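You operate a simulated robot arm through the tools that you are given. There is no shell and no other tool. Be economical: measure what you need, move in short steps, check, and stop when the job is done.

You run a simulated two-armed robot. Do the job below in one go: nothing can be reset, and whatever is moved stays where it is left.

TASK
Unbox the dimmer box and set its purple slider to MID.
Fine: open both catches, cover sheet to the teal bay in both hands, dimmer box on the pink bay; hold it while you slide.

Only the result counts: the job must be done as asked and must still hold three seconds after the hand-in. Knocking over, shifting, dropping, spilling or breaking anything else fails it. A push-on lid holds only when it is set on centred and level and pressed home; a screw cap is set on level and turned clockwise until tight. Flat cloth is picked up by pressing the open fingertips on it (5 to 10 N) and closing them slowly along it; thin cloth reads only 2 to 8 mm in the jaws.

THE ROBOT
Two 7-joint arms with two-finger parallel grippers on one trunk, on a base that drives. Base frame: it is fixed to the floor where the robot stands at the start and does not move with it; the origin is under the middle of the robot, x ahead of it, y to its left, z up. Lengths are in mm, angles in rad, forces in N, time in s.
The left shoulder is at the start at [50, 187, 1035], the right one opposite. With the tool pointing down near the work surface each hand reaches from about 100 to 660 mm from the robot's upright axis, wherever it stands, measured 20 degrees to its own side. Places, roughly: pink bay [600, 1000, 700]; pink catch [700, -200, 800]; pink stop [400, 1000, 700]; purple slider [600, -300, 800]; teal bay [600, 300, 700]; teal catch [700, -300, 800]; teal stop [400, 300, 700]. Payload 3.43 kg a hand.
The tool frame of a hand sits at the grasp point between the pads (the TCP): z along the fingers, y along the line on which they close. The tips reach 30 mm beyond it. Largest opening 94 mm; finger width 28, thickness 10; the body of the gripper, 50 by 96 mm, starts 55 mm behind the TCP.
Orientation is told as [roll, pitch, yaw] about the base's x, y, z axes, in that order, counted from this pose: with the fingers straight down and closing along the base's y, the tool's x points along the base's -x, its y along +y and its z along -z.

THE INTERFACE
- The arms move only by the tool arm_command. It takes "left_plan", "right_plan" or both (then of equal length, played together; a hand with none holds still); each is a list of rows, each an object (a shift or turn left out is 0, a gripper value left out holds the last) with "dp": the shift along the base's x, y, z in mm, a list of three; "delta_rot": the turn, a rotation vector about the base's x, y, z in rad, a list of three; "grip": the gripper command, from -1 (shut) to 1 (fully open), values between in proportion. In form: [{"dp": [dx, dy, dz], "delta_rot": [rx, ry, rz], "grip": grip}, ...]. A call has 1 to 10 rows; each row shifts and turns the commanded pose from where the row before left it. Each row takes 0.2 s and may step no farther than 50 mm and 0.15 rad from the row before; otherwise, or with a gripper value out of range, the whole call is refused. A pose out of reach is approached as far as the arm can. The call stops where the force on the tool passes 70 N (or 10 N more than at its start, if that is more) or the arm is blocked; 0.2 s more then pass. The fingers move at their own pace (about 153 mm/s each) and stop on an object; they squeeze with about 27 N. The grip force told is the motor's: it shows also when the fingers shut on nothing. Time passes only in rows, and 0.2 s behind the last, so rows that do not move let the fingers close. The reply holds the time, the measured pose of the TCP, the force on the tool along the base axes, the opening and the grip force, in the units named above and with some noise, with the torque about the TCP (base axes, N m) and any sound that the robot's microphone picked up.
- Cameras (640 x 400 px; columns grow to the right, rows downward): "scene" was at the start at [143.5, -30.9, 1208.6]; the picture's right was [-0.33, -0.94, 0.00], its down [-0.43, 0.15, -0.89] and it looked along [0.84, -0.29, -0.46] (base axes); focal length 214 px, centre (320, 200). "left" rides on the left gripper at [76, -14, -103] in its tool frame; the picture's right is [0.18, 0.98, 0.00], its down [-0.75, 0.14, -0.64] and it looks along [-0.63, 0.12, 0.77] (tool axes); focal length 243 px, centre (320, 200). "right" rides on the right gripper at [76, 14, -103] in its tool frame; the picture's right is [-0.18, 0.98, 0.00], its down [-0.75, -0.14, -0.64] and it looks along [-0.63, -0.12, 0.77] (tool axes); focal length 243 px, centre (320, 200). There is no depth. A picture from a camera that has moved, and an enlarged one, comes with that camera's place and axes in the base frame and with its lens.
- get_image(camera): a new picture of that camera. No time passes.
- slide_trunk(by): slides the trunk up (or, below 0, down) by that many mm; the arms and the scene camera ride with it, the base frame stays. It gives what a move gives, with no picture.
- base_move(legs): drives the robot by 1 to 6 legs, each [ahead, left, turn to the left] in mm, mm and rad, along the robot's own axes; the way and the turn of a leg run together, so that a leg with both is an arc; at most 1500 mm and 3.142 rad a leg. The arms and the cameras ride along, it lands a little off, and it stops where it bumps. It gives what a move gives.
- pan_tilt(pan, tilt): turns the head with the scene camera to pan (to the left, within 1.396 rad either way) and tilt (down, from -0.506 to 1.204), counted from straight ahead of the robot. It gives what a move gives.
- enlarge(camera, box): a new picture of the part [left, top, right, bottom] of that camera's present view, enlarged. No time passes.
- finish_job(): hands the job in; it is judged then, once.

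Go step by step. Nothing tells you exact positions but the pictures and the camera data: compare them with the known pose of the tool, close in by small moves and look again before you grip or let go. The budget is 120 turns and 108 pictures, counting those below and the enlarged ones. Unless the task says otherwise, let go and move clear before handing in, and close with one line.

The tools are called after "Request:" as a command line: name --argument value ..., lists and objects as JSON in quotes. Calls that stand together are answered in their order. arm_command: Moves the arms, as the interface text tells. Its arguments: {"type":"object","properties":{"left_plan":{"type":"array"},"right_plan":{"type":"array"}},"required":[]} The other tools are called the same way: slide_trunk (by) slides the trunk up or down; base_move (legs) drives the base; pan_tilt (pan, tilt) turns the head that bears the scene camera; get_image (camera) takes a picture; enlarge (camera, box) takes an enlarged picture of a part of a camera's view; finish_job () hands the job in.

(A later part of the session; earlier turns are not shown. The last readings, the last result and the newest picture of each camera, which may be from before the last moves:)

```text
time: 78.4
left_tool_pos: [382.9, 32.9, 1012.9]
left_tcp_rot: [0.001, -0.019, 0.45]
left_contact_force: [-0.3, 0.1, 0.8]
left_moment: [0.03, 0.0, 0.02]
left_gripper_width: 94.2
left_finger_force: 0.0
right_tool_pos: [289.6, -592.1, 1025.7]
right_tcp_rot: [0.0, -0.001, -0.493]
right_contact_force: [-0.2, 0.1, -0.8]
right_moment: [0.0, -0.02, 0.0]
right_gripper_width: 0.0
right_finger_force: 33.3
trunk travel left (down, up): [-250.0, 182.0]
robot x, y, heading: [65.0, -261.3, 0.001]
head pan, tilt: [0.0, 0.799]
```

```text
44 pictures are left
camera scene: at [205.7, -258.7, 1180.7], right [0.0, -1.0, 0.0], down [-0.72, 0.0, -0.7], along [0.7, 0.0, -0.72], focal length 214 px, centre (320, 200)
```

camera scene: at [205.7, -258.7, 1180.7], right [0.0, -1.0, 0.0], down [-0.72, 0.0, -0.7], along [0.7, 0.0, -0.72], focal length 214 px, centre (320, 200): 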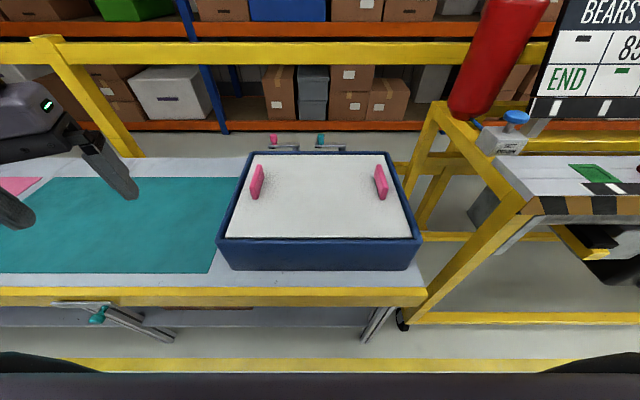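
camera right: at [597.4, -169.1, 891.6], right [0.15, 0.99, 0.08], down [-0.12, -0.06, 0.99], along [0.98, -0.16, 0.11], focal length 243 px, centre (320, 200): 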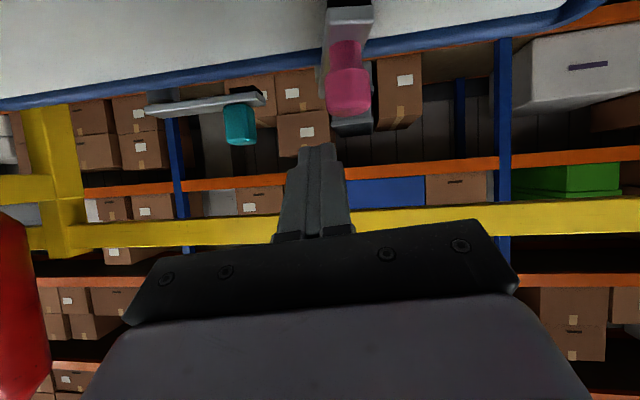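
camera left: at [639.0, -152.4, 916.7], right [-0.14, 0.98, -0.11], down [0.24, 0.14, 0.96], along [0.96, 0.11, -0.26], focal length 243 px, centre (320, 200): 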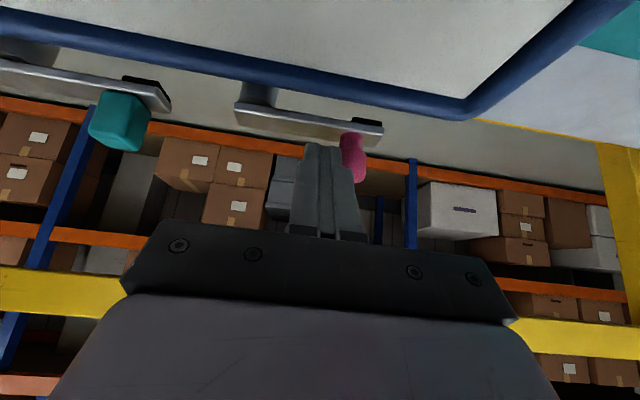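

Catches are clear of the cover. Handles are about [592,-108] and [592,-404], top near z 865. I'll bring both hands above them, tools straight down and open.

Request:
arm_command --left_plan '[{"dp": [23, -16, -9], "delta_rot": [0, 0.002, -0.05], "grip": 1}, {"dp": [23, -16, -9], "delta_rot": [0, 0.002, -0.05]}, {"dp": [23, -16, -9], "delta_rot": [0, 0.002, -0.05]}, {"dp": [23, -16, -9], "delta_rot": [0, 0.002, -0.05]}, {"dp": [23, -16, -9], "delta_rot": [0, 0.002, -0.05]}, {"dp": [23, -16, -9], "delta_rot": [0, 0.002, -0.05]}, {"dp": [23, -16, -9], "delta_rot": [0, 0.002, -0.05]}, {"dp": [23, -16, -9], "delta_rot": [0, 0.002, -0.05]}, {"dp": [23, -16, -9], "delta_rot": [0, 0.002, -0.05]}, {}]' --right_plan '[{"dp": [33, 21, -10], "delta_rot": [0, 0, 0.0548], "grip": 1}, {"dp": [33, 21, -10], "delta_rot": [0, 0, 0.0548]}, {"dp": [33, 21, -10], "delta_rot": [0, 0, 0.0548]}, {"dp": [33, 21, -10], "delta_rot": [0, 0, 0.0548]}, {"dp": [33, 21, -10], "delta_rot": [0, 0, 0.0548]}, {"dp": [33, 21, -10], "delta_rot": [0, 0, 0.0548]}, {"dp": [33, 21, -10], "delta_rot": [0, 0, 0.0548]}, {"dp": [33, 21, -10], "delta_rot": [0, 0, 0.0548]}, {"dp": [36, 20, -12], "delta_rot": [0, 0, 0.0548]}, {}]'

Request:
get_image --camera "left"

Request:
get_image --camera "right"

Request:
get_image --camera "scene"

```text
time: 80.6
left_tool_pos: [591.3, -112.2, 931.3]
left_tcp_rot: [0.005, -0.001, 0.0]
left_contact_force: [-0.1, 0.6, -0.1]
left_moment: [0.02, 0.0, -0.01]
left_gripper_width: 94.0
left_finger_force: 0.0
right_tool_pos: [589.1, -403.4, 933.6]
right_tcp_rot: [-0.003, 0.002, -0.001]
right_contact_force: [-0.5, 0.7, -0.3]
right_moment: [0.02, 0.03, 0.01]
right_gripper_width: 94.3
right_finger_force: 0.1
trunk travel left (down, up): [-250.0, 182.0]
robot x, y, heading: [68.0, -258.2, -0.003]
head pan, tilt: [0.0, 0.799]
```

```text
43 pictures are left
camera left: at [513.2, -125.9, 1032.6], right [-0.18, 0.98, 0.0], down [0.75, 0.14, 0.65], along [0.63, 0.12, -0.76], focal length 243 px, centre (320, 200)
```

left: 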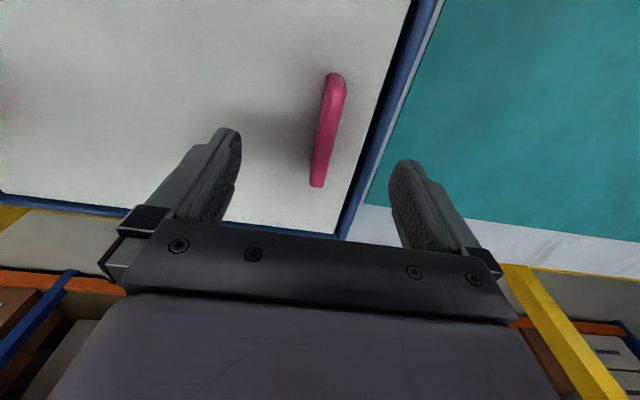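

```text
42 pictures are left
camera right: at [514.8, -389.7, 1036.5], right [0.18, 0.98, 0.0], down [0.75, -0.14, 0.64], along [0.63, -0.12, -0.77], focal length 243 px, centre (320, 200)
```

right: 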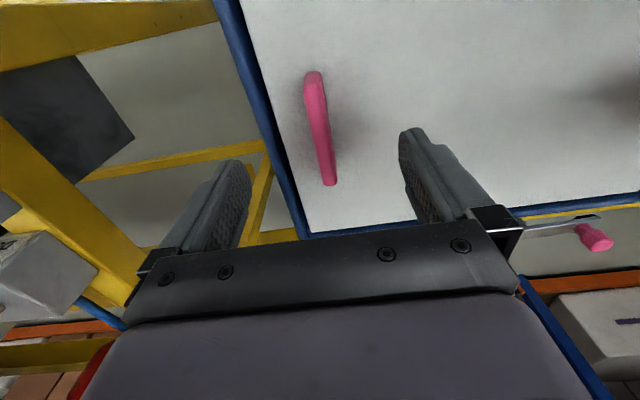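

```text
41 pictures are left
camera scene: at [205.7, -258.8, 1180.7], right [0.0, -1.0, 0.0], down [-0.72, 0.0, -0.7], along [0.7, 0.0, -0.72], focal length 214 px, centre (320, 200)
```

scene: 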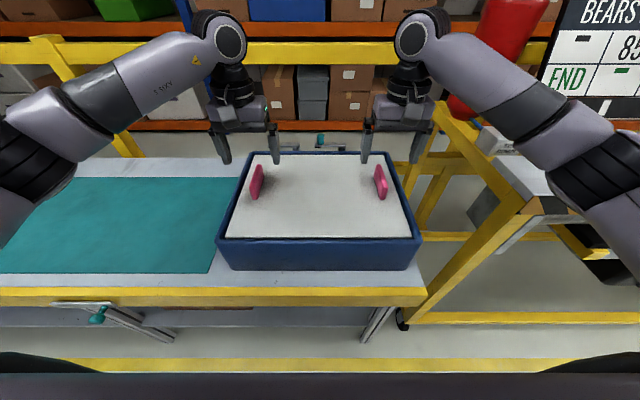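

Request:
arm_command --left_plan '[{"dp": [9, 7, -20]}, {"dp": [0, 0, -20]}, {"dp": [0, 0, -16]}, {}]' --right_plan '[{"dp": [12, -2, -20]}, {"dp": [0, 0, -20]}, {"dp": [0, 0, -18]}, {}]'

Request:
get_image --camera "left"

Request:
get_image --camera "right"

```text
time: 81.6
left_tool_pos: [600.4, -104.4, 874.8]
left_tcp_rot: [0.005, -0.004, 0.002]
left_contact_force: [0.6, 0.2, 0.0]
left_moment: [0.02, 0.03, -0.02]
left_gripper_width: 94.1
left_finger_force: 0.1
right_tool_pos: [601.1, -406.6, 874.6]
right_tcp_rot: [-0.001, 0.0, -0.001]
right_contact_force: [0.9, 0.0, 0.7]
right_moment: [0.0, -0.02, -0.01]
right_gripper_width: 94.3
right_finger_force: 0.0
trunk travel left (down, up): [-250.0, 182.0]
robot x, y, heading: [68.6, -258.6, 0.002]
head pan, tilt: [0.0, 0.799]
```

```text
40 pictures are left
camera left: at [521.9, -119.3, 976.8], right [-0.19, 0.98, 0.0], down [0.75, 0.14, 0.65], along [0.63, 0.12, -0.76], focal length 243 px, centre (320, 200)
```

left: 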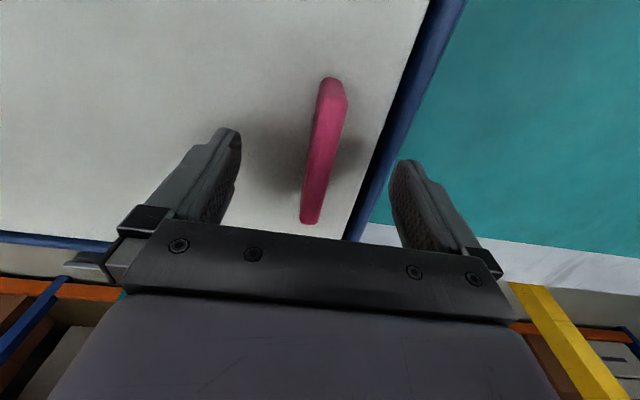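

```text
39 pictures are left
camera right: at [526.8, -392.2, 978.0], right [0.19, 0.98, 0.0], down [0.75, -0.14, 0.64], along [0.63, -0.12, -0.77], focal length 243 px, centre (320, 200)
```

right: 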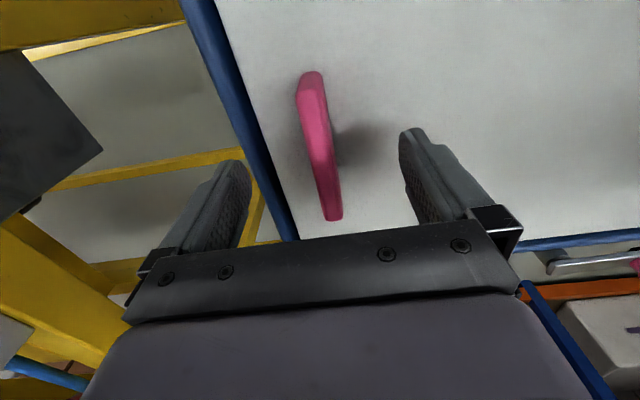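

Handle tops are at about z 860. I'll lower 14 mm more and check contact before closing.

Request:
arm_command --left_plan '[{"dp": [-3, -2, -7]}, {"dp": [0, 0, -7]}, {}]' --right_plan '[{"dp": [-3, 0, -7]}, {"dp": [0, 0, -7]}, {}]'

Request:
enlarge --camera "scene" --box '[200, 110, 440, 260]'

```text
time: 82.4
left_tool_pos: [597.0, -107.1, 860.4]
left_tcp_rot: [0.006, -0.003, 0.001]
left_contact_force: [-1.6, 0.0, 0.2]
left_moment: [-0.01, 0.03, 0.01]
left_gripper_width: 94.1
left_finger_force: 0.1
right_tool_pos: [599.4, -406.4, 860.5]
right_tcp_rot: [0.001, 0.001, -0.001]
right_contact_force: [-0.7, 0.0, -0.7]
right_moment: [-0.02, 0.01, -0.01]
right_gripper_width: 93.9
right_finger_force: 0.1
trunk travel left (down, up): [-250.0, 182.0]
robot x, y, heading: [63.3, -262.5, -0.001]
head pan, tilt: [0.0, 0.799]
```

```text
2.67 times, centred on (320, 185) of scene
camera zoom: at [205.7, -258.8, 1180.7], right [0.0, -1.0, 0.0], down [-0.72, 0.0, -0.7], along [0.7, 0.0, -0.72], focal length 572 px, centre (320, 240)
```

zoom: 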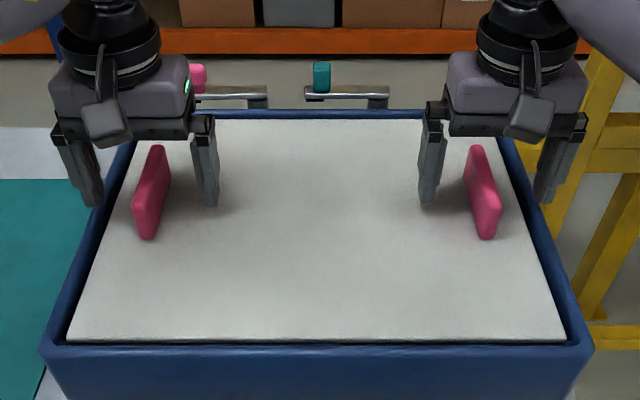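

The outer fingers straddle the box rim, so closing here could catch it. I'll rise, part-close to about 33 mm, and come down inside the rim.

Request:
arm_command --left_plan '[{"dp": [0, 0, 20]}, {"dp": [0, 0, 0], "grip": -0.3}, {}, {"dp": [0, 0, -10]}, {"dp": [0, 0, -10]}, {}]' --right_plan '[{"dp": [0, 0, 20]}, {"dp": [0, 0, 0], "grip": -0.3}, {}, {"dp": [0, 0, -10]}, {"dp": [0, 0, -10]}, {}]'

Request:
enlarge --camera "scene" --box '[200, 110, 440, 260]'

```text
time: 83.8
left_tool_pos: [596.1, -107.0, 860.0]
left_tcp_rot: [0.005, -0.004, 0.002]
left_contact_force: [-0.2, 0.2, 0.3]
left_moment: [0.0, 0.01, 0.0]
left_gripper_width: 32.9
left_finger_force: 0.1
right_tool_pos: [599.1, -405.3, 860.3]
right_tcp_rot: [0.0, 0.001, 0.0]
right_contact_force: [-0.5, -1.1, 0.6]
right_moment: [0.02, -0.03, 0.0]
right_gripper_width: 32.8
right_finger_force: 0.0
trunk travel left (down, up): [-250.0, 182.0]
robot x, y, heading: [70.3, -256.0, 0.001]
head pan, tilt: [0.0, 0.799]
```

```text
2.67 times, centred on (320, 185) of scene
camera zoom: at [205.7, -258.8, 1180.7], right [0.0, -1.0, 0.0], down [-0.72, 0.0, -0.7], along [0.7, 0.0, -0.72], focal length 572 px, centre (320, 240)
```

zoom: 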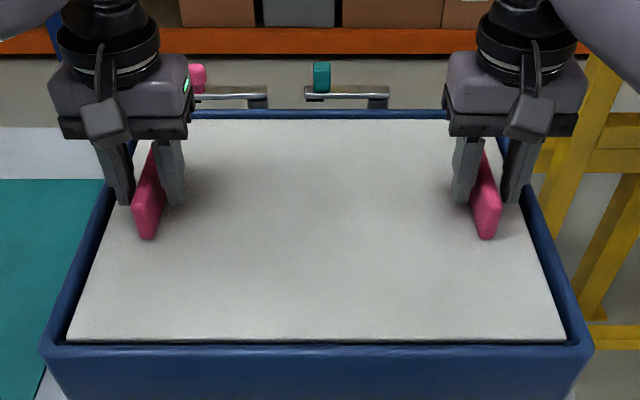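

Request:
arm_command --left_plan '[{"dp": [-5, 0, -3]}, {"grip": -0.8}, {"grip": -1}, {}]' --right_plan '[{"dp": [-8, 0, -3]}, {"grip": -0.8}, {"grip": -1}, {}]'

Request:
arm_command --left_plan '[{"dp": [0, 0, 4]}, {"dp": [0, 0, 6]}, {"dp": [0, 0, 10]}, {}]' --right_plan '[{"dp": [0, 0, 4]}, {"dp": [0, 0, 6]}, {"dp": [0, 0, 10]}, {}]'

Request:
get_image --camera "scene"

```text
time: 84.8
left_tool_pos: [590.7, -107.2, 857.4]
left_tcp_rot: [0.004, -0.005, 0.0]
left_contact_force: [-0.4, 1.9, 3.0]
left_moment: [0.0, -0.21, -0.06]
left_gripper_width: 18.4
left_finger_force: 26.9
right_tool_pos: [591.6, -407.5, 858.3]
right_tcp_rot: [-0.001, -0.001, -0.001]
right_contact_force: [1.0, 0.1, 0.5]
right_moment: [0.01, -0.39, 0.09]
right_gripper_width: 18.4
right_finger_force: 27.0
trunk travel left (down, up): [-250.0, 182.0]
robot x, y, heading: [67.3, -257.0, -0.004]
head pan, tilt: [0.0, 0.799]
```

```text
time: 85.8
left_tool_pos: [592.2, -107.6, 877.2]
left_tcp_rot: [0.006, -0.002, 0.003]
left_contact_force: [0.9, -0.1, -2.3]
left_moment: [0.02, -0.12, 0.0]
left_gripper_width: 18.5
left_finger_force: 26.7
right_tool_pos: [592.1, -406.6, 878.1]
right_tcp_rot: [-0.003, 0.001, -0.001]
right_contact_force: [-0.5, -0.1, -2.5]
right_moment: [0.09, 0.16, 0.19]
right_gripper_width: 18.1
right_finger_force: 27.1
trunk travel left (down, up): [-250.0, 182.0]
robot x, y, heading: [69.4, -258.8, -0.002]
head pan, tilt: [0.0, 0.799]
```

```text
36 pictures are left
camera scene: at [206.0, -258.8, 1180.6], right [0.0, -1.0, 0.0], down [-0.72, 0.0, -0.7], along [0.7, 0.0, -0.72], focal length 214 px, centre (320, 200)
```

scene: 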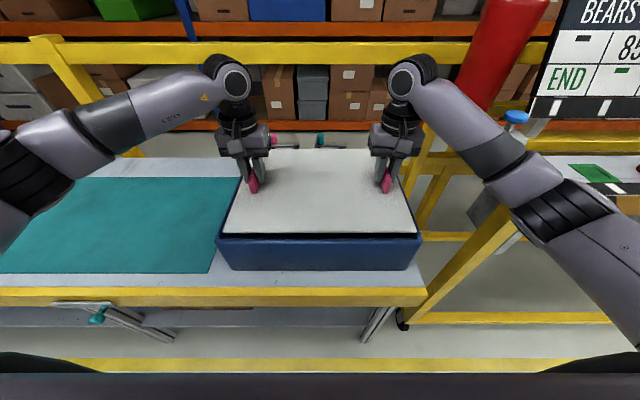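

The cover is lifted level and weighs about 5 N. I'll raise it further, back away so I'm clear of the stop lever, then drive left to the teal bay.

Request:
arm_command --left_plan '[{"dp": [0, 0, 20]}, {"dp": [0, 0, 25]}, {"dp": [0, 0, 25]}, {}]' --right_plan '[{"dp": [0, 0, 20]}, {"dp": [0, 0, 25]}, {"dp": [0, 0, 25]}, {}]'

Request:
base_move --legs '[[-50, 0, 0], [0, 280, 0], [0, 278, 0]]'

Request:
get_image --camera "scene"

```text
time: 86.8
left_tool_pos: [591.4, -106.0, 949.3]
left_tcp_rot: [0.005, -0.001, 0.002]
left_contact_force: [1.3, -4.9, -2.7]
left_moment: [0.03, 0.02, 0.16]
left_gripper_width: 18.0
left_finger_force: 27.0
right_tool_pos: [590.8, -406.6, 948.1]
right_tcp_rot: [0.0, 0.001, -0.001]
right_contact_force: [-1.5, 3.7, -1.6]
right_moment: [0.03, 0.0, 0.19]
right_gripper_width: 18.4
right_finger_force: 26.4
trunk travel left (down, up): [-250.0, 182.0]
robot x, y, heading: [67.4, -256.0, 0.002]
head pan, tilt: [0.0, 0.799]
```

```text
time: 93.0
left_tool_pos: [540.5, 451.6, 947.1]
left_tcp_rot: [0.003, -0.003, 0.003]
left_contact_force: [-0.2, -17.5, -0.7]
left_moment: [-0.03, 0.09, 0.06]
left_gripper_width: 18.2
left_finger_force: 26.9
right_tool_pos: [540.7, 152.7, 948.3]
right_tcp_rot: [0.001, 0.002, 0.0]
right_contact_force: [-0.3, 17.4, -3.4]
right_moment: [0.02, -0.04, 0.17]
right_gripper_width: 18.2
right_finger_force: 26.6
trunk travel left (down, up): [-250.0, 182.0]
robot x, y, heading: [12.5, 300.5, 0.003]
head pan, tilt: [0.0, 0.799]
```

```text
35 pictures are left
camera scene: at [155.1, 299.0, 1180.6], right [0.0, -1.0, 0.0], down [-0.72, 0.0, -0.7], along [0.7, 0.0, -0.72], focal length 214 px, centre (320, 200)
```

scene: 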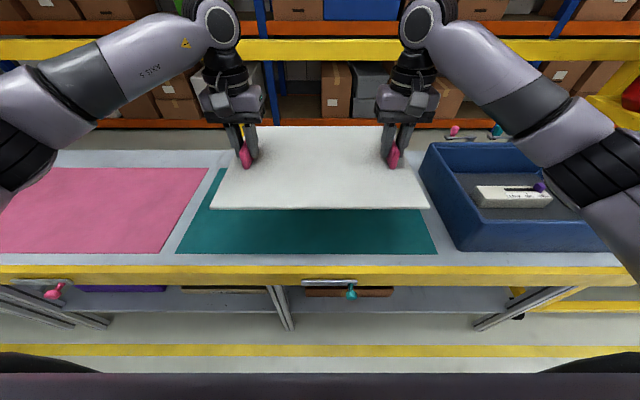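

I'm centred on the teal bay, and the tray behind now shows the dimmer box with its purple slider. I'll ease the hands' internal pull, lower a little, then extend the cover to the bay's centre.

Request:
arm_command --left_plan '[{"dp": [0, -2, -20]}, {"dp": [0, 0, -20]}, {"dp": [0, 0, -20]}, {"dp": [20, 0, 0]}, {"dp": [22, 0, 0]}, {"dp": [22, 0, 0]}, {}]' --right_plan '[{"dp": [0, 2, -20]}, {"dp": [0, 0, -20]}, {"dp": [0, 0, -20]}, {"dp": [20, 0, 0]}, {"dp": [22, 0, 0]}, {"dp": [22, 0, 0]}, {}]'

Request:
slide_trunk --by -125

Request:
get_image --camera "scene"

```text
time: 94.6
left_tool_pos: [603.1, 452.6, 888.7]
left_tcp_rot: [0.005, -0.004, 0.005]
left_contact_force: [-0.1, 18.1, -1.7]
left_moment: [-0.12, 0.09, 0.03]
left_gripper_width: 18.2
left_finger_force: 27.3
right_tool_pos: [605.6, 151.6, 888.0]
right_tcp_rot: [-0.002, 0.002, 0.0]
right_contact_force: [-0.5, -18.4, -2.2]
right_moment: [0.11, 0.01, 0.29]
right_gripper_width: 18.2
right_finger_force: 27.1
trunk travel left (down, up): [-250.0, 182.0]
robot x, y, heading: [15.1, 296.0, 0.002]
head pan, tilt: [0.0, 0.799]
```

```text
time: 96.1
left_tool_pos: [605.5, 452.4, 763.9]
left_tcp_rot: [0.008, -0.005, 0.004]
left_contact_force: [-0.2, 21.0, -2.2]
left_moment: [0.02, 0.02, 0.02]
left_gripper_width: 18.3
left_finger_force: 26.7
right_tool_pos: [605.6, 153.7, 763.0]
right_tcp_rot: [-0.002, 0.001, 0.001]
right_contact_force: [-1.4, -20.7, -1.9]
right_moment: [-0.01, 0.04, 0.28]
right_gripper_width: 18.3
right_finger_force: 26.7
trunk travel left (down, up): [-125.0, 307.0]
robot x, y, heading: [15.5, 300.2, -0.0]
head pan, tilt: [0.0, 0.799]
```

```text
34 pictures are left
camera scene: at [155.0, 298.9, 1055.7], right [0.0, -1.0, 0.0], down [-0.72, 0.0, -0.7], along [0.7, 0.0, -0.72], focal length 214 px, centre (320, 200)
```

scene: 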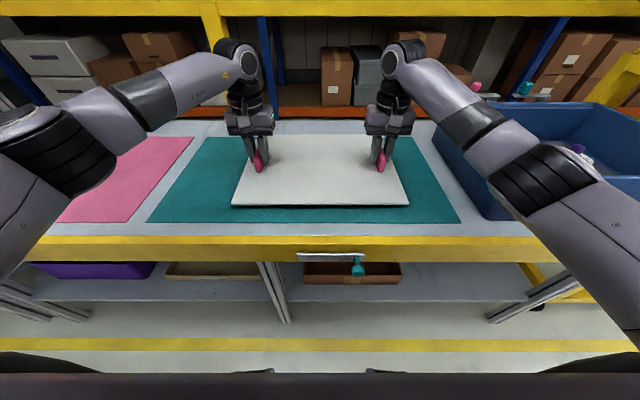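

The cover is low over the teal bay. I'll ease the squeeze between the hands and lower in small steps until it touches.

Request:
arm_command --left_plan '[{"dp": [0, 1, -6]}, {"dp": [0, 0, -6]}, {"dp": [0, 0, -6]}, {}]' --right_plan '[{"dp": [0, -1, -6]}, {"dp": [0, 0, -6]}, {"dp": [0, 0, -6]}, {}]'

Request:
enlarge --camera "scene" --box '[200, 110, 440, 260]'

```text
time: 97.1
left_tool_pos: [603.6, 451.4, 751.1]
left_tcp_rot: [0.004, -0.012, 0.003]
left_contact_force: [5.9, 16.1, 22.8]
left_moment: [0.03, -0.09, 0.01]
left_gripper_width: 18.1
left_finger_force: 27.0
right_tool_pos: [604.2, 151.8, 751.2]
right_tcp_rot: [0.0, -0.012, 0.001]
right_contact_force: [9.2, -17.5, 21.4]
right_moment: [0.01, 0.06, 0.41]
right_gripper_width: 18.1
right_finger_force: 26.3
trunk travel left (down, up): [-125.0, 307.0]
robot x, y, heading: [17.3, 301.9, 0.008]
head pan, tilt: [0.0, 0.799]
```

```text
2.67 times, centred on (320, 185) of scene
camera zoom: at [152.4, 298.8, 1056.8], right [0.0, -1.0, 0.0], down [-0.71, 0.0, -0.7], along [0.7, 0.0, -0.71], focal length 572 px, centre (320, 240)
```

zoom: 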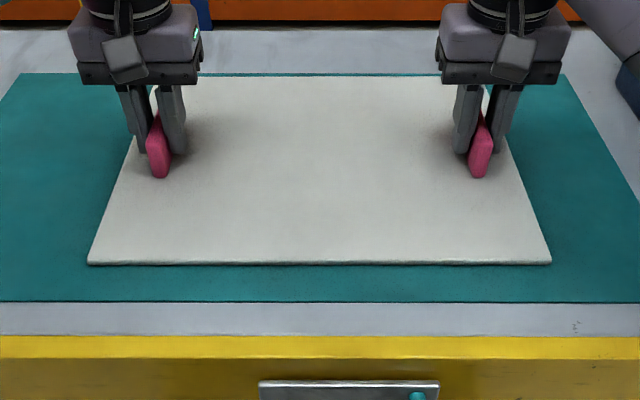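

It's down, but sits near the bay's far edge. I'll lift slightly, shift it 20 mm toward me and set it down again.

Request:
arm_command --left_plan '[{"dp": [0, 1, 8]}, {"dp": [0, 0, 7]}, {"dp": [-10, 0, 0]}, {"dp": [-10, 0, 0]}, {"dp": [0, 0, -6]}, {"dp": [0, 0, -4]}, {}]' --right_plan '[{"dp": [0, -1, 8]}, {"dp": [0, 0, 7]}, {"dp": [-10, 0, 0]}, {"dp": [-10, 0, 0]}, {"dp": [0, 0, -6]}, {"dp": [0, 0, -4]}, {}]'

Request:
enlarge --camera "scene" --box '[200, 110, 440, 260]'

```text
time: 98.7
left_tool_pos: [583.9, 451.7, 750.4]
left_tcp_rot: [0.003, -0.003, 0.004]
left_contact_force: [2.6, 1.0, -1.1]
left_moment: [-0.02, -0.01, 0.25]
left_gripper_width: 18.1
left_finger_force: 27.4
right_tool_pos: [584.1, 151.3, 751.5]
right_tcp_rot: [-0.001, -0.001, 0.004]
right_contact_force: [-2.1, -2.6, 2.6]
right_moment: [-0.03, 0.83, 0.16]
right_gripper_width: 18.1
right_finger_force: 27.0
trunk travel left (down, up): [-125.0, 307.0]
robot x, y, heading: [16.6, 299.8, 0.004]
head pan, tilt: [0.0, 0.799]
```

```text
2.67 times, centred on (320, 185) of scene
camera zoom: at [154.8, 299.0, 1055.8], right [0.0, -1.0, 0.0], down [-0.72, 0.0, -0.7], along [0.7, 0.0, -0.72], focal length 572 px, centre (320, 240)
```

zoom: 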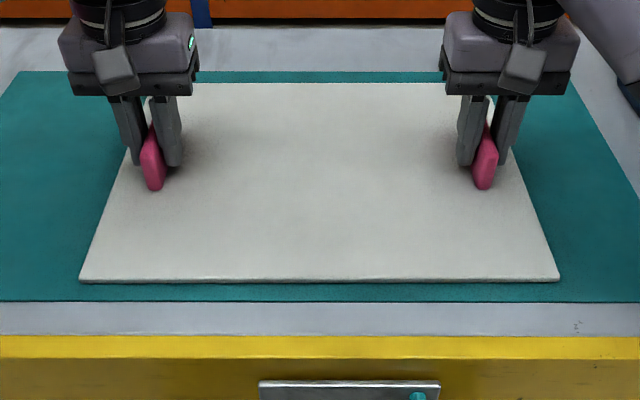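

Now it's well inside the bay and touching. Release and rise.

Request:
arm_command --left_plan '[{"dp": [0, 0, -1]}, {"grip": -0.6}, {"grip": -0.2}, {}, {"dp": [0, 0, 20]}, {"dp": [0, 0, 30]}, {"dp": [0, 0, 40]}]' --right_plan '[{"dp": [0, 0, -1]}, {"grip": -0.6}, {"grip": -0.2}, {}, {"dp": [0, 0, 20]}, {"dp": [0, 0, 30]}, {"dp": [0, 0, 40]}]'

Request:
slide_trunk --by 190

Request:
base_move --legs '[[0, -280, 0], [0, -300, 0], [55, 0, 0]]'

Request:
pan_tilt --pan 0 --tilt 0.9

Request:
get_image --camera "scene"

Request:
enlarge --camera "scene" --box '[240, 110, 400, 210]'

```text
time: 100.3
left_tool_pos: [583.7, 452.1, 840.8]
left_tcp_rot: [0.003, -0.004, 0.001]
left_contact_force: [0.1, 0.4, -0.1]
left_moment: [-0.01, 0.05, 0.01]
left_gripper_width: 37.8
left_finger_force: 0.0
right_tool_pos: [585.2, 151.7, 839.4]
right_tcp_rot: [0.0, 0.001, 0.003]
right_contact_force: [0.0, 0.2, -0.7]
right_moment: [0.0, 0.04, -0.01]
right_gripper_width: 37.6
right_finger_force: 0.0
trunk travel left (down, up): [-125.0, 307.0]
robot x, y, heading: [19.0, 301.6, 0.011]
head pan, tilt: [0.0, 0.799]
```

```text
time: 102.4
left_tool_pos: [583.8, 453.9, 1029.8]
left_tcp_rot: [0.003, -0.003, 0.004]
left_contact_force: [-0.5, -0.4, 0.4]
left_moment: [-0.03, -0.01, -0.03]
left_gripper_width: 37.6
left_finger_force: 0.1
right_tool_pos: [585.3, 151.6, 1029.6]
right_tcp_rot: [0.0, 0.0, 0.003]
right_contact_force: [-0.2, 0.1, 0.6]
right_moment: [0.01, -0.01, 0.0]
right_gripper_width: 37.7
right_finger_force: 0.0
trunk travel left (down, up): [-315.0, 117.0]
robot x, y, heading: [16.4, 301.1, 0.003]
head pan, tilt: [0.0, 0.799]
```

```text
time: 108.8
left_tool_pos: [640.9, -125.1, 1029.7]
left_tcp_rot: [0.003, -0.004, 0.003]
left_contact_force: [0.5, 0.7, -0.7]
left_moment: [-0.01, 0.01, 0.01]
left_gripper_width: 37.8
left_finger_force: 0.1
right_tool_pos: [642.7, -425.3, 1030.1]
right_tcp_rot: [0.0, 0.001, 0.003]
right_contact_force: [-0.1, 0.3, -0.1]
right_moment: [0.05, 0.0, -0.01]
right_gripper_width: 37.4
right_finger_force: 0.0
trunk travel left (down, up): [-315.0, 117.0]
robot x, y, heading: [74.6, -277.2, 0.006]
head pan, tilt: [0.0, 0.799]
```

```text
time: 109.5
left_tool_pos: [639.8, -125.0, 1030.0]
left_tcp_rot: [0.004, -0.004, 0.004]
left_contact_force: [-0.2, 0.9, -0.1]
left_moment: [0.01, 0.01, -0.01]
left_gripper_width: 37.3
left_finger_force: 0.1
right_tool_pos: [641.6, -424.4, 1030.0]
right_tcp_rot: [0.0, -0.001, 0.004]
right_contact_force: [0.4, 0.0, -0.5]
right_moment: [0.02, 0.01, 0.02]
right_gripper_width: 37.6
right_finger_force: 0.1
trunk travel left (down, up): [-315.0, 117.0]
robot x, y, heading: [74.4, -279.9, 0.006]
head pan, tilt: [0.0, 0.901]
```

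```text
31 pictures are left
camera scene: at [206.7, -278.9, 1237.8], right [0.0, -1.0, 0.0], down [-0.78, 0.0, -0.62], along [0.62, 0.0, -0.78], focal length 214 px, centre (320, 200)
```

scene: 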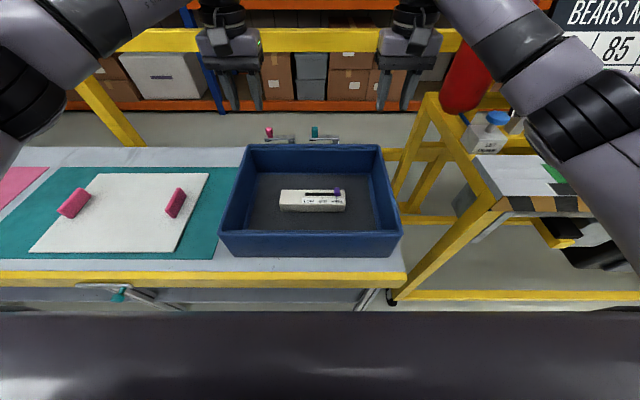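

```text
4.00 times, centred on (320, 160) of scene
camera zoom: at [206.7, -278.9, 1237.8], right [0.0, -1.0, 0.0], down [-0.78, 0.0, -0.62], along [0.62, 0.0, -0.78], focal length 858 px, centre (320, 360)
```

zoom: 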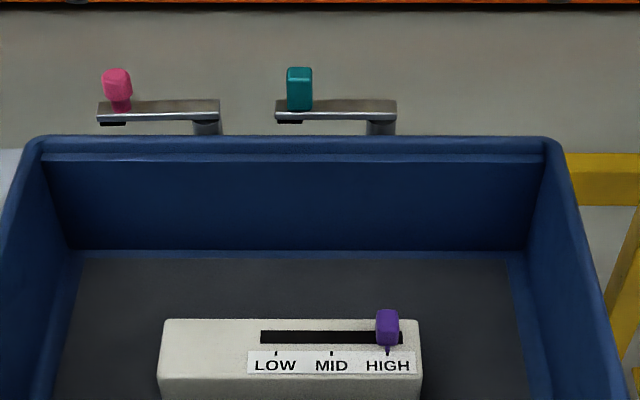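

The tray holds the white dimmer box (about y −166…−351, x 559…611), with its purple slider at HIGH on the right end. I'll tuck the right hand, shift the base right, and yaw the left hand −90° to grip across the box's short side.

Request:
arm_command --left_plan '[{"dp": [-10, 0, 0], "delta_rot": [0, 0, -0.145]}, {"dp": [-10, 0, 0], "delta_rot": [0, 0, -0.145]}, {"dp": [-10, 0, 0], "delta_rot": [0, 0, -0.145]}, {"dp": [-10, 0, 0], "delta_rot": [0, 0, -0.145]}, {"dp": [-10, 0, 0], "delta_rot": [0, 0, -0.145]}, {"dp": [-5, 0, 0], "delta_rot": [0, 0, -0.145]}, {"dp": [0, 0, 0], "delta_rot": [0, 0, -0.145]}, {"delta_rot": [0, 0, -0.145]}, {"delta_rot": [0, 0, -0.145], "grip": 1}, {"delta_rot": [0, 0, -0.145]}]' --right_plan '[{"dp": [-40, 0, 0], "grip": -1}, {"dp": [-40, 0, 0]}, {"dp": [-40, 0, 0]}, {"dp": [-40, 0, 0]}, {"dp": [-40, 0, 0]}, {"dp": [-30, 0, 0]}, {}, {}, {}, {}]'

Request:
base_move --legs '[[0, -100, 0]]'

Request:
arm_command --left_plan '[{"delta_rot": [0, 0, -0.12]}, {"dp": [0, -16, -10]}, {"dp": [0, -16, -20]}, {}]'

Request:
get_image --camera "left"

Request:
get_image --camera "scene"

```text
time: 111.7
left_tool_pos: [549.3, -86.2, 1021.9]
left_tcp_rot: [-0.004, -0.003, -0.829]
left_contact_force: [-0.7, 0.9, 0.5]
left_moment: [-0.07, -0.02, 0.0]
left_gripper_width: 94.2
left_finger_force: 0.0
left hand out of reach, approached as far as the arm can: row 6, 7, 8, 9, 10
right_tool_pos: [411.4, -423.6, 1031.9]
right_tcp_rot: [-0.003, 0.001, 0.004]
right_contact_force: [-0.6, 0.6, 0.9]
right_moment: [-0.04, 0.0, 0.02]
right_gripper_width: 0.0
right_finger_force: 26.8
trunk travel left (down, up): [-315.0, 117.0]
robot x, y, heading: [72.7, -278.4, 0.002]
head pan, tilt: [0.0, 0.901]
```

```text
time: 113.2
left_tool_pos: [552.0, -190.7, 1021.4]
left_tcp_rot: [-0.002, -0.001, -0.829]
left_contact_force: [1.1, -0.5, -0.1]
left_moment: [0.01, -0.01, -0.01]
left_gripper_width: 93.8
left_finger_force: 0.1
right_tool_pos: [414.0, -525.5, 1030.5]
right_tcp_rot: [0.001, 0.002, 0.004]
right_contact_force: [-0.7, 0.6, 1.0]
right_moment: [0.0, 0.0, 0.01]
right_gripper_width: 0.0
right_finger_force: 26.9
trunk travel left (down, up): [-315.0, 117.0]
robot x, y, heading: [76.0, -378.5, 0.008]
head pan, tilt: [0.0, 0.901]
```

```text
time: 114.2
left_tool_pos: [552.0, -221.1, 991.9]
left_tcp_rot: [-0.001, 0.001, -0.829]
left_contact_force: [-0.8, -0.6, -0.6]
left_moment: [-0.01, 0.01, -0.01]
left_gripper_width: 94.0
left_finger_force: 0.0
left hand out of reach, approached as far as the arm can: row 1
right_tool_pos: [413.7, -526.6, 1030.6]
right_tcp_rot: [-0.001, 0.001, 0.003]
right_contact_force: [-0.1, 0.3, 0.2]
right_moment: [-0.01, 0.01, 0.01]
right_gripper_width: 0.1
right_finger_force: 27.0
trunk travel left (down, up): [-315.0, 117.0]
robot x, y, heading: [80.2, -381.3, 0.007]
head pan, tilt: [0.0, 0.901]
```

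```text
29 pictures are left
camera left: at [489.0, -174.3, 1094.1], right [0.6, 0.8, 0.0], down [0.61, -0.46, 0.64], along [0.51, -0.39, -0.77], focal length 243 px, centre (320, 200)
```

left: 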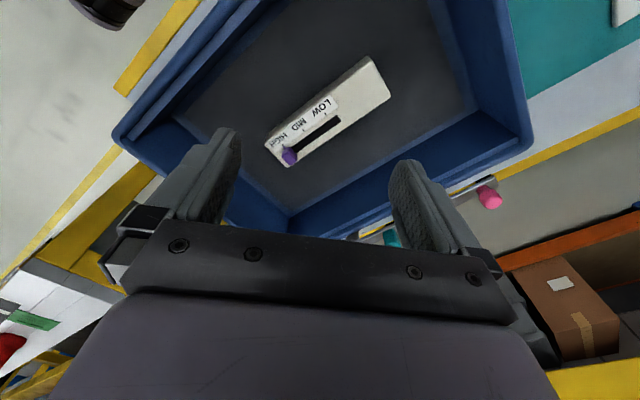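

```text
28 pictures are left
camera scene: at [207.1, -379.1, 1237.8], right [0.0, -1.0, 0.0], down [-0.78, 0.0, -0.62], along [0.62, 0.0, -0.78], focal length 214 px, centre (320, 200)
```

scene: 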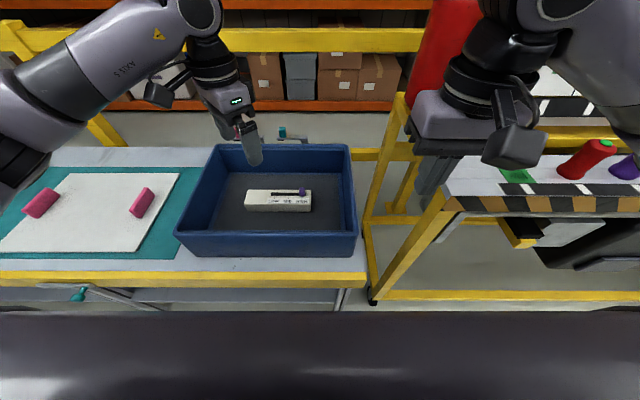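

Left wrist stops at yaw −0.83. I'll try turning the other way to +90°.

Request:
arm_command --left_plan '[{"delta_rot": [0, 0, 0.149]}, {"delta_rot": [0, 0, 0.149]}, {"delta_rot": [0, 0, 0.149]}, {"delta_rot": [0, 0, 0.149]}, {"delta_rot": [0, 0, 0.149]}, {"delta_rot": [0, 0, 0.149]}, {"delta_rot": [0, 0, 0.149]}, {"delta_rot": [0, 0, 0.149]}]'

Request:
arm_command --left_plan '[{"delta_rot": [0, 0, 0.149]}, {"delta_rot": [0, 0, 0.149]}, {"delta_rot": [0, 0, 0.149]}, {"delta_rot": [0, 0, 0.149]}, {"delta_rot": [0, 0, 0.149]}, {"delta_rot": [0, 0, 0.149]}, {"delta_rot": [0, 0, 0.149]}, {"delta_rot": [0, 0, 0.149]}]'

Request:
get_image --camera "left"

```text
time: 116.0
left_tool_pos: [552.4, -223.1, 992.3]
left_tcp_rot: [-0.001, 0.001, 0.366]
left_contact_force: [0.5, -0.2, 0.7]
left_moment: [-0.01, 0.0, 0.01]
left_gripper_width: 94.0
left_finger_force: 0.2
right_tool_pos: [413.2, -527.0, 1031.5]
right_tcp_rot: [0.0, 0.0, 0.004]
right_contact_force: [0.8, 0.6, -1.2]
right_moment: [0.02, -0.02, -0.01]
right_gripper_width: 0.1
right_finger_force: 26.6
trunk travel left (down, up): [-315.0, 117.0]
robot x, y, heading: [73.6, -375.8, 0.003]
head pan, tilt: [0.0, 0.901]
```

```text
time: 117.8
left_tool_pos: [552.6, -222.6, 992.2]
left_tcp_rot: [-0.004, 0.0, 1.56]
left_contact_force: [-0.3, 0.4, 0.3]
left_moment: [-0.04, -0.01, 0.02]
left_gripper_width: 93.9
left_finger_force: 0.1
right_tool_pos: [414.3, -525.7, 1030.1]
right_tcp_rot: [0.0, 0.0, 0.002]
right_contact_force: [-0.7, -0.2, -0.2]
right_moment: [0.04, 0.03, -0.04]
right_gripper_width: 0.0
right_finger_force: 27.0
trunk travel left (down, up): [-315.0, 117.0]
robot x, y, heading: [76.0, -380.4, 0.008]
head pan, tilt: [0.0, 0.901]
```

```text
27 pictures are left
camera left: at [563.9, -297.8, 1094.4], right [-0.99, -0.17, 0.0], down [-0.13, 0.76, 0.64], along [-0.11, 0.63, -0.77], focal length 243 px, centre (320, 200)
```

left: 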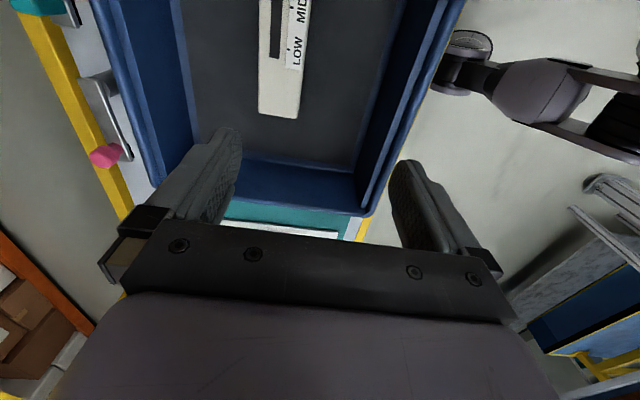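

Yaw +90° works. Move over the box's middle and lower toward the tray.

Request:
arm_command --left_plan '[{"dp": [20, -18, -20], "delta_rot": [0, 0, 0.01]}, {"dp": [20, -18, -30]}, {"dp": [0, 0, -40]}, {}]'

Request:
get_image --camera "left"

Request:
enlarge --camera "scene" --box '[170, 120, 370, 260]'

```text
time: 118.8
left_tool_pos: [592.3, -257.8, 900.5]
left_tcp_rot: [-0.005, 0.0, 1.565]
left_contact_force: [0.3, 0.4, 0.0]
left_moment: [0.0, 0.02, 0.0]
left_gripper_width: 93.8
left_finger_force: 0.1
right_tool_pos: [413.5, -526.7, 1031.3]
right_tcp_rot: [-0.001, -0.002, 0.004]
right_contact_force: [0.7, 0.4, 0.1]
right_moment: [0.03, 0.02, 0.0]
right_gripper_width: 0.0
right_finger_force: 27.2
trunk travel left (down, up): [-315.0, 117.0]
robot x, y, heading: [72.4, -376.3, 0.005]
head pan, tilt: [0.0, 0.901]
```

```text
26 pictures are left
camera left: at [604.2, -333.8, 1003.2], right [-0.98, -0.18, 0.0], down [-0.14, 0.75, 0.64], along [-0.11, 0.63, -0.77], focal length 243 px, centre (320, 200)
```

left: 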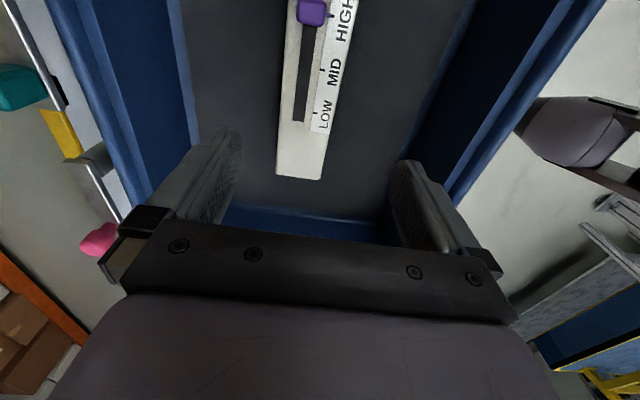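

```text
2.86 times, centred on (270, 190) of scene
camera zoom: at [207.1, -379.2, 1237.8], right [0.0, -1.0, 0.0], down [-0.78, 0.0, -0.62], along [0.62, 0.0, -0.78], focal length 613 px, centre (463, 229)
```

zoom: 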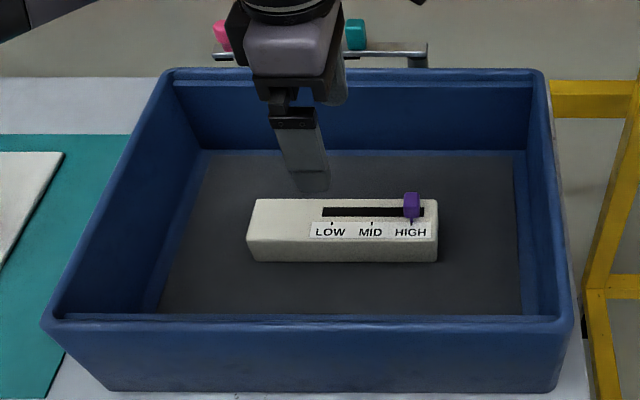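

Dimmer top is at z≈760, centre [601,-258], 55 mm deep. Lower the open fingers around it.

Request:
arm_command --left_plan '[{"dp": [9, 0, -40]}, {"dp": [0, 0, -40]}, {"dp": [0, 0, -35]}, {"dp": [0, 0, -20]}, {}]'

Request:
enlarge --camera "scene" --box '[170, 120, 370, 260]'

```text
time: 120.0
left_tool_pos: [599.8, -258.5, 765.8]
left_tcp_rot: [-0.001, 0.0, 1.566]
left_contact_force: [0.8, 0.6, 0.9]
left_moment: [-0.02, -0.04, 0.02]
left_gripper_width: 94.0
left_finger_force: 0.1
right_tool_pos: [413.8, -525.0, 1030.5]
right_tcp_rot: [0.001, 0.0, 0.003]
right_contact_force: [0.4, -0.2, 1.4]
right_moment: [0.02, 0.04, 0.04]
right_gripper_width: 0.1
right_finger_force: 27.4
trunk travel left (down, up): [-315.0, 117.0]
robot x, y, heading: [77.8, -381.0, 0.004]
head pan, tilt: [0.0, 0.901]
```

```text
2.86 times, centred on (270, 190) of scene
camera zoom: at [207.1, -379.2, 1237.8], right [0.0, -1.0, 0.0], down [-0.78, 0.0, -0.62], along [0.62, 0.0, -0.78], focal length 613 px, centre (463, 229)
```

zoom: 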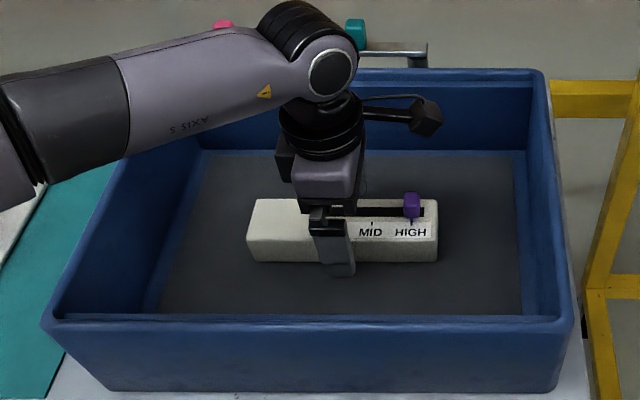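

Straddled nicely at mid-box. Close and test-lift.

Request:
arm_command --left_plan '[{"dp": [0, 0, -4], "grip": 0.3}, {"grip": 0}, {"grip": -0.5}, {"grip": -1}, {}, {"dp": [0, 0, 8]}, {"dp": [0, 0, 12]}, {}]'

Request:
get_image --camera "scene"

```text
time: 121.8
left_tool_pos: [601.2, -258.8, 782.3]
left_tcp_rot: [-0.002, 0.0, 1.564]
left_contact_force: [-0.3, 0.2, -1.8]
left_moment: [0.0, -0.01, -0.03]
left_gripper_width: 55.8
left_finger_force: 27.1
right_tool_pos: [412.9, -524.6, 1030.2]
right_tcp_rot: [-0.001, 0.0, 0.004]
right_contact_force: [-0.2, -0.8, 0.9]
right_moment: [-0.01, 0.02, 0.02]
right_gripper_width: 0.0
right_finger_force: 27.4
trunk travel left (down, up): [-315.0, 117.0]
robot x, y, heading: [71.2, -380.5, 0.003]
head pan, tilt: [0.0, 0.901]
```

```text
23 pictures are left
camera scene: at [207.2, -379.2, 1237.7], right [0.0, -1.0, 0.0], down [-0.78, 0.0, -0.62], along [0.62, 0.0, -0.78], focal length 214 px, centre (320, 200)
```

scene: 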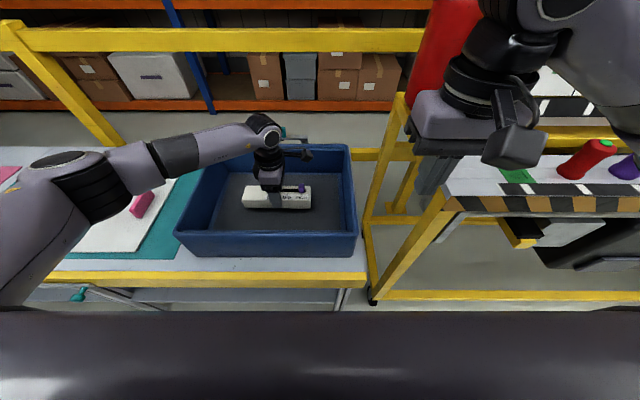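

The dimmer box is light and firmly held. I'll lift it clear of the tray, back away, and drive left to the pink bay.

Request:
arm_command --left_plan '[{"dp": [0, 0, 40]}, {"dp": [0, 0, 40]}, {"dp": [0, 0, 40]}, {"dp": [0, 0, 40]}, {}]'

Request:
base_move --legs '[[-60, 0, 0], [0, 690, 0], [0, 680, 0]]'

Request:
get_image --camera "scene"

```text
time: 123.0
left_tool_pos: [602.0, -257.5, 942.8]
left_tcp_rot: [-0.001, -0.001, 1.565]
left_contact_force: [-0.9, -0.4, -2.1]
left_moment: [0.01, 0.0, 0.0]
left_gripper_width: 55.7
left_finger_force: 27.1
right_tool_pos: [413.0, -525.7, 1030.9]
right_tcp_rot: [-0.001, 0.0, 0.002]
right_contact_force: [0.1, 0.5, -0.4]
right_moment: [0.0, 0.02, 0.02]
right_gripper_width: 0.0
right_finger_force: 27.0
trunk travel left (down, up): [-315.0, 117.0]
robot x, y, heading: [72.4, -380.2, 0.006]
head pan, tilt: [0.0, 0.901]
```

```text
time: 136.1
left_tool_pos: [539.5, 1106.0, 942.8]
left_tcp_rot: [-0.001, 0.0, 1.56]
left_contact_force: [0.1, 1.0, -2.1]
left_moment: [0.01, 0.04, 0.0]
left_gripper_width: 55.4
left_finger_force: 26.4
right_tool_pos: [351.0, 838.9, 1030.7]
right_tcp_rot: [0.001, 0.0, 0.001]
right_contact_force: [0.1, 0.0, 0.9]
right_moment: [0.01, 0.01, -0.01]
right_gripper_width: 0.2
right_finger_force: 26.5
trunk travel left (down, up): [-315.0, 117.0]
robot x, y, heading: [11.7, 990.6, -0.001]
head pan, tilt: [0.0, 0.901]
```

```text
22 pictures are left
camera scene: at [144.5, 986.8, 1237.7], right [0.0, -1.0, 0.0], down [-0.78, 0.0, -0.62], along [0.62, 0.0, -0.78], focal length 214 px, centre (320, 200)
```

scene: 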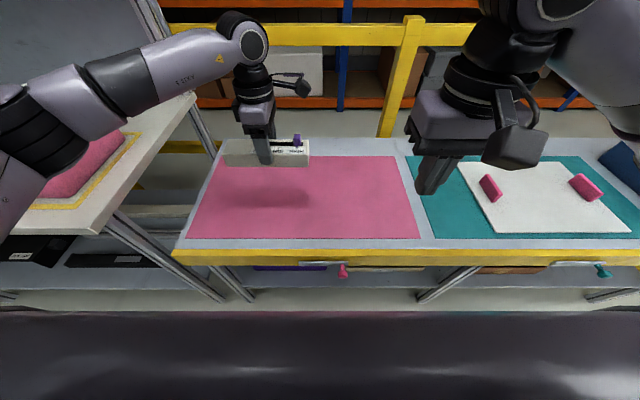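

At the pink bay. Move the box in to about [545,1010] and lower it toward the bay.

Request:
arm_command --left_plan '[{"dp": [2, -24, -30]}, {"dp": [2, -24, -30]}, {"dp": [2, -24, -30]}, {"dp": [0, -24, -30]}, {"dp": [0, 0, -30]}, {"dp": [0, 0, -20]}, {}]'

Request:
arm_command --left_plan '[{"dp": [0, 0, -6]}, {"dp": [0, 0, -5]}, {"dp": [0, 0, -4]}, {}]'

Request:
enlarge --camera "scene" --box '[200, 110, 440, 260]'

```text
time: 137.7
left_tool_pos: [545.2, 1009.4, 772.6]
left_tcp_rot: [0.0, 0.0, 1.56]
left_contact_force: [0.5, -0.2, -1.6]
left_moment: [0.03, 0.02, -0.05]
left_gripper_width: 55.7
left_finger_force: 26.8
right_tool_pos: [350.0, 839.2, 1030.6]
right_tcp_rot: [0.002, 0.001, 0.0]
right_contact_force: [1.0, 0.2, -0.1]
right_moment: [-0.03, 0.02, 0.0]
right_gripper_width: 0.0
right_finger_force: 27.2
trunk travel left (down, up): [-315.0, 117.0]
robot x, y, heading: [12.0, 986.8, 0.0]
head pan, tilt: [0.0, 0.901]
```

```text
time: 138.7
left_tool_pos: [546.6, 1010.0, 757.7]
left_tcp_rot: [-0.003, 0.0, 1.559]
left_contact_force: [-1.2, -0.5, -1.9]
left_moment: [-0.02, 0.03, 0.04]
left_gripper_width: 55.4
left_finger_force: 27.3
right_tool_pos: [350.5, 839.8, 1030.8]
right_tcp_rot: [0.0, 0.002, 0.0]
right_contact_force: [0.0, -0.2, -0.3]
right_moment: [-0.01, 0.01, 0.04]
right_gripper_width: 0.0
right_finger_force: 27.2
trunk travel left (down, up): [-315.0, 117.0]
robot x, y, heading: [14.2, 986.5, 0.001]
head pan, tilt: [0.0, 0.901]
```

```text
2.67 times, centred on (320, 185) of scene
camera zoom: at [144.6, 986.7, 1237.7], right [0.0, -1.0, 0.0], down [-0.78, 0.0, -0.62], along [0.62, 0.0, -0.78], focal length 572 px, centre (320, 240)
```

zoom: 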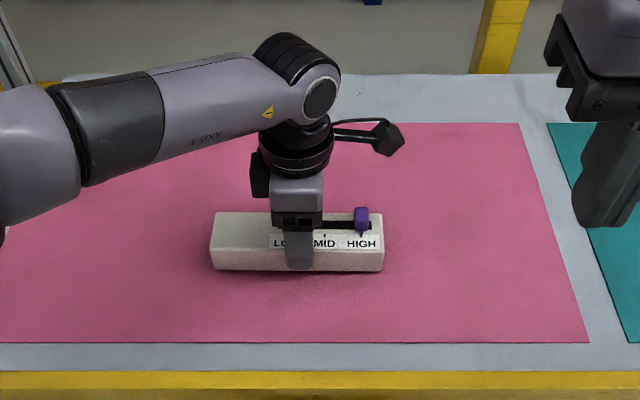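

Request:
arm_command --left_plan '[{"dp": [0, 0, -3]}, {"dp": [0, 0, -3]}, {"dp": [0, 0, -2]}, {}]'

Request:
arm_command --left_plan '[{"dp": [0, 0, -2]}, {"dp": [0, 0, -2]}, {}]'

```text
time: 139.7
left_tool_pos: [546.4, 1010.2, 751.1]
left_tcp_rot: [-0.005, -0.001, 1.562]
left_contact_force: [0.0, 2.0, 7.3]
left_moment: [0.07, 0.29, 0.02]
left_gripper_width: 55.6
left_finger_force: 26.6
right_tool_pos: [349.8, 839.2, 1031.8]
right_tcp_rot: [0.0, 0.0, 0.001]
right_contact_force: [0.0, -0.1, 1.0]
right_moment: [0.04, -0.01, 0.06]
right_gripper_width: 0.0
right_finger_force: 27.0
trunk travel left (down, up): [-315.0, 117.0]
robot x, y, heading: [8.9, 990.5, 0.003]
head pan, tilt: [0.0, 0.901]
```

```text
time: 140.5
left_tool_pos: [545.6, 1009.2, 747.2]
left_tcp_rot: [-0.006, 0.002, 1.562]
left_contact_force: [1.8, 1.4, 24.9]
left_moment: [-0.09, 0.23, 0.06]
left_gripper_width: 55.7
left_finger_force: 27.0
right_tool_pos: [348.0, 838.6, 1031.9]
right_tcp_rot: [0.0, -0.001, 0.001]
right_contact_force: [-1.3, -0.8, 0.3]
right_moment: [0.05, 0.03, 0.01]
right_gripper_width: 0.0
right_finger_force: 26.9
trunk travel left (down, up): [-315.0, 117.0]
robot x, y, heading: [12.7, 984.4, -0.001]
head pan, tilt: [0.0, 0.901]
```

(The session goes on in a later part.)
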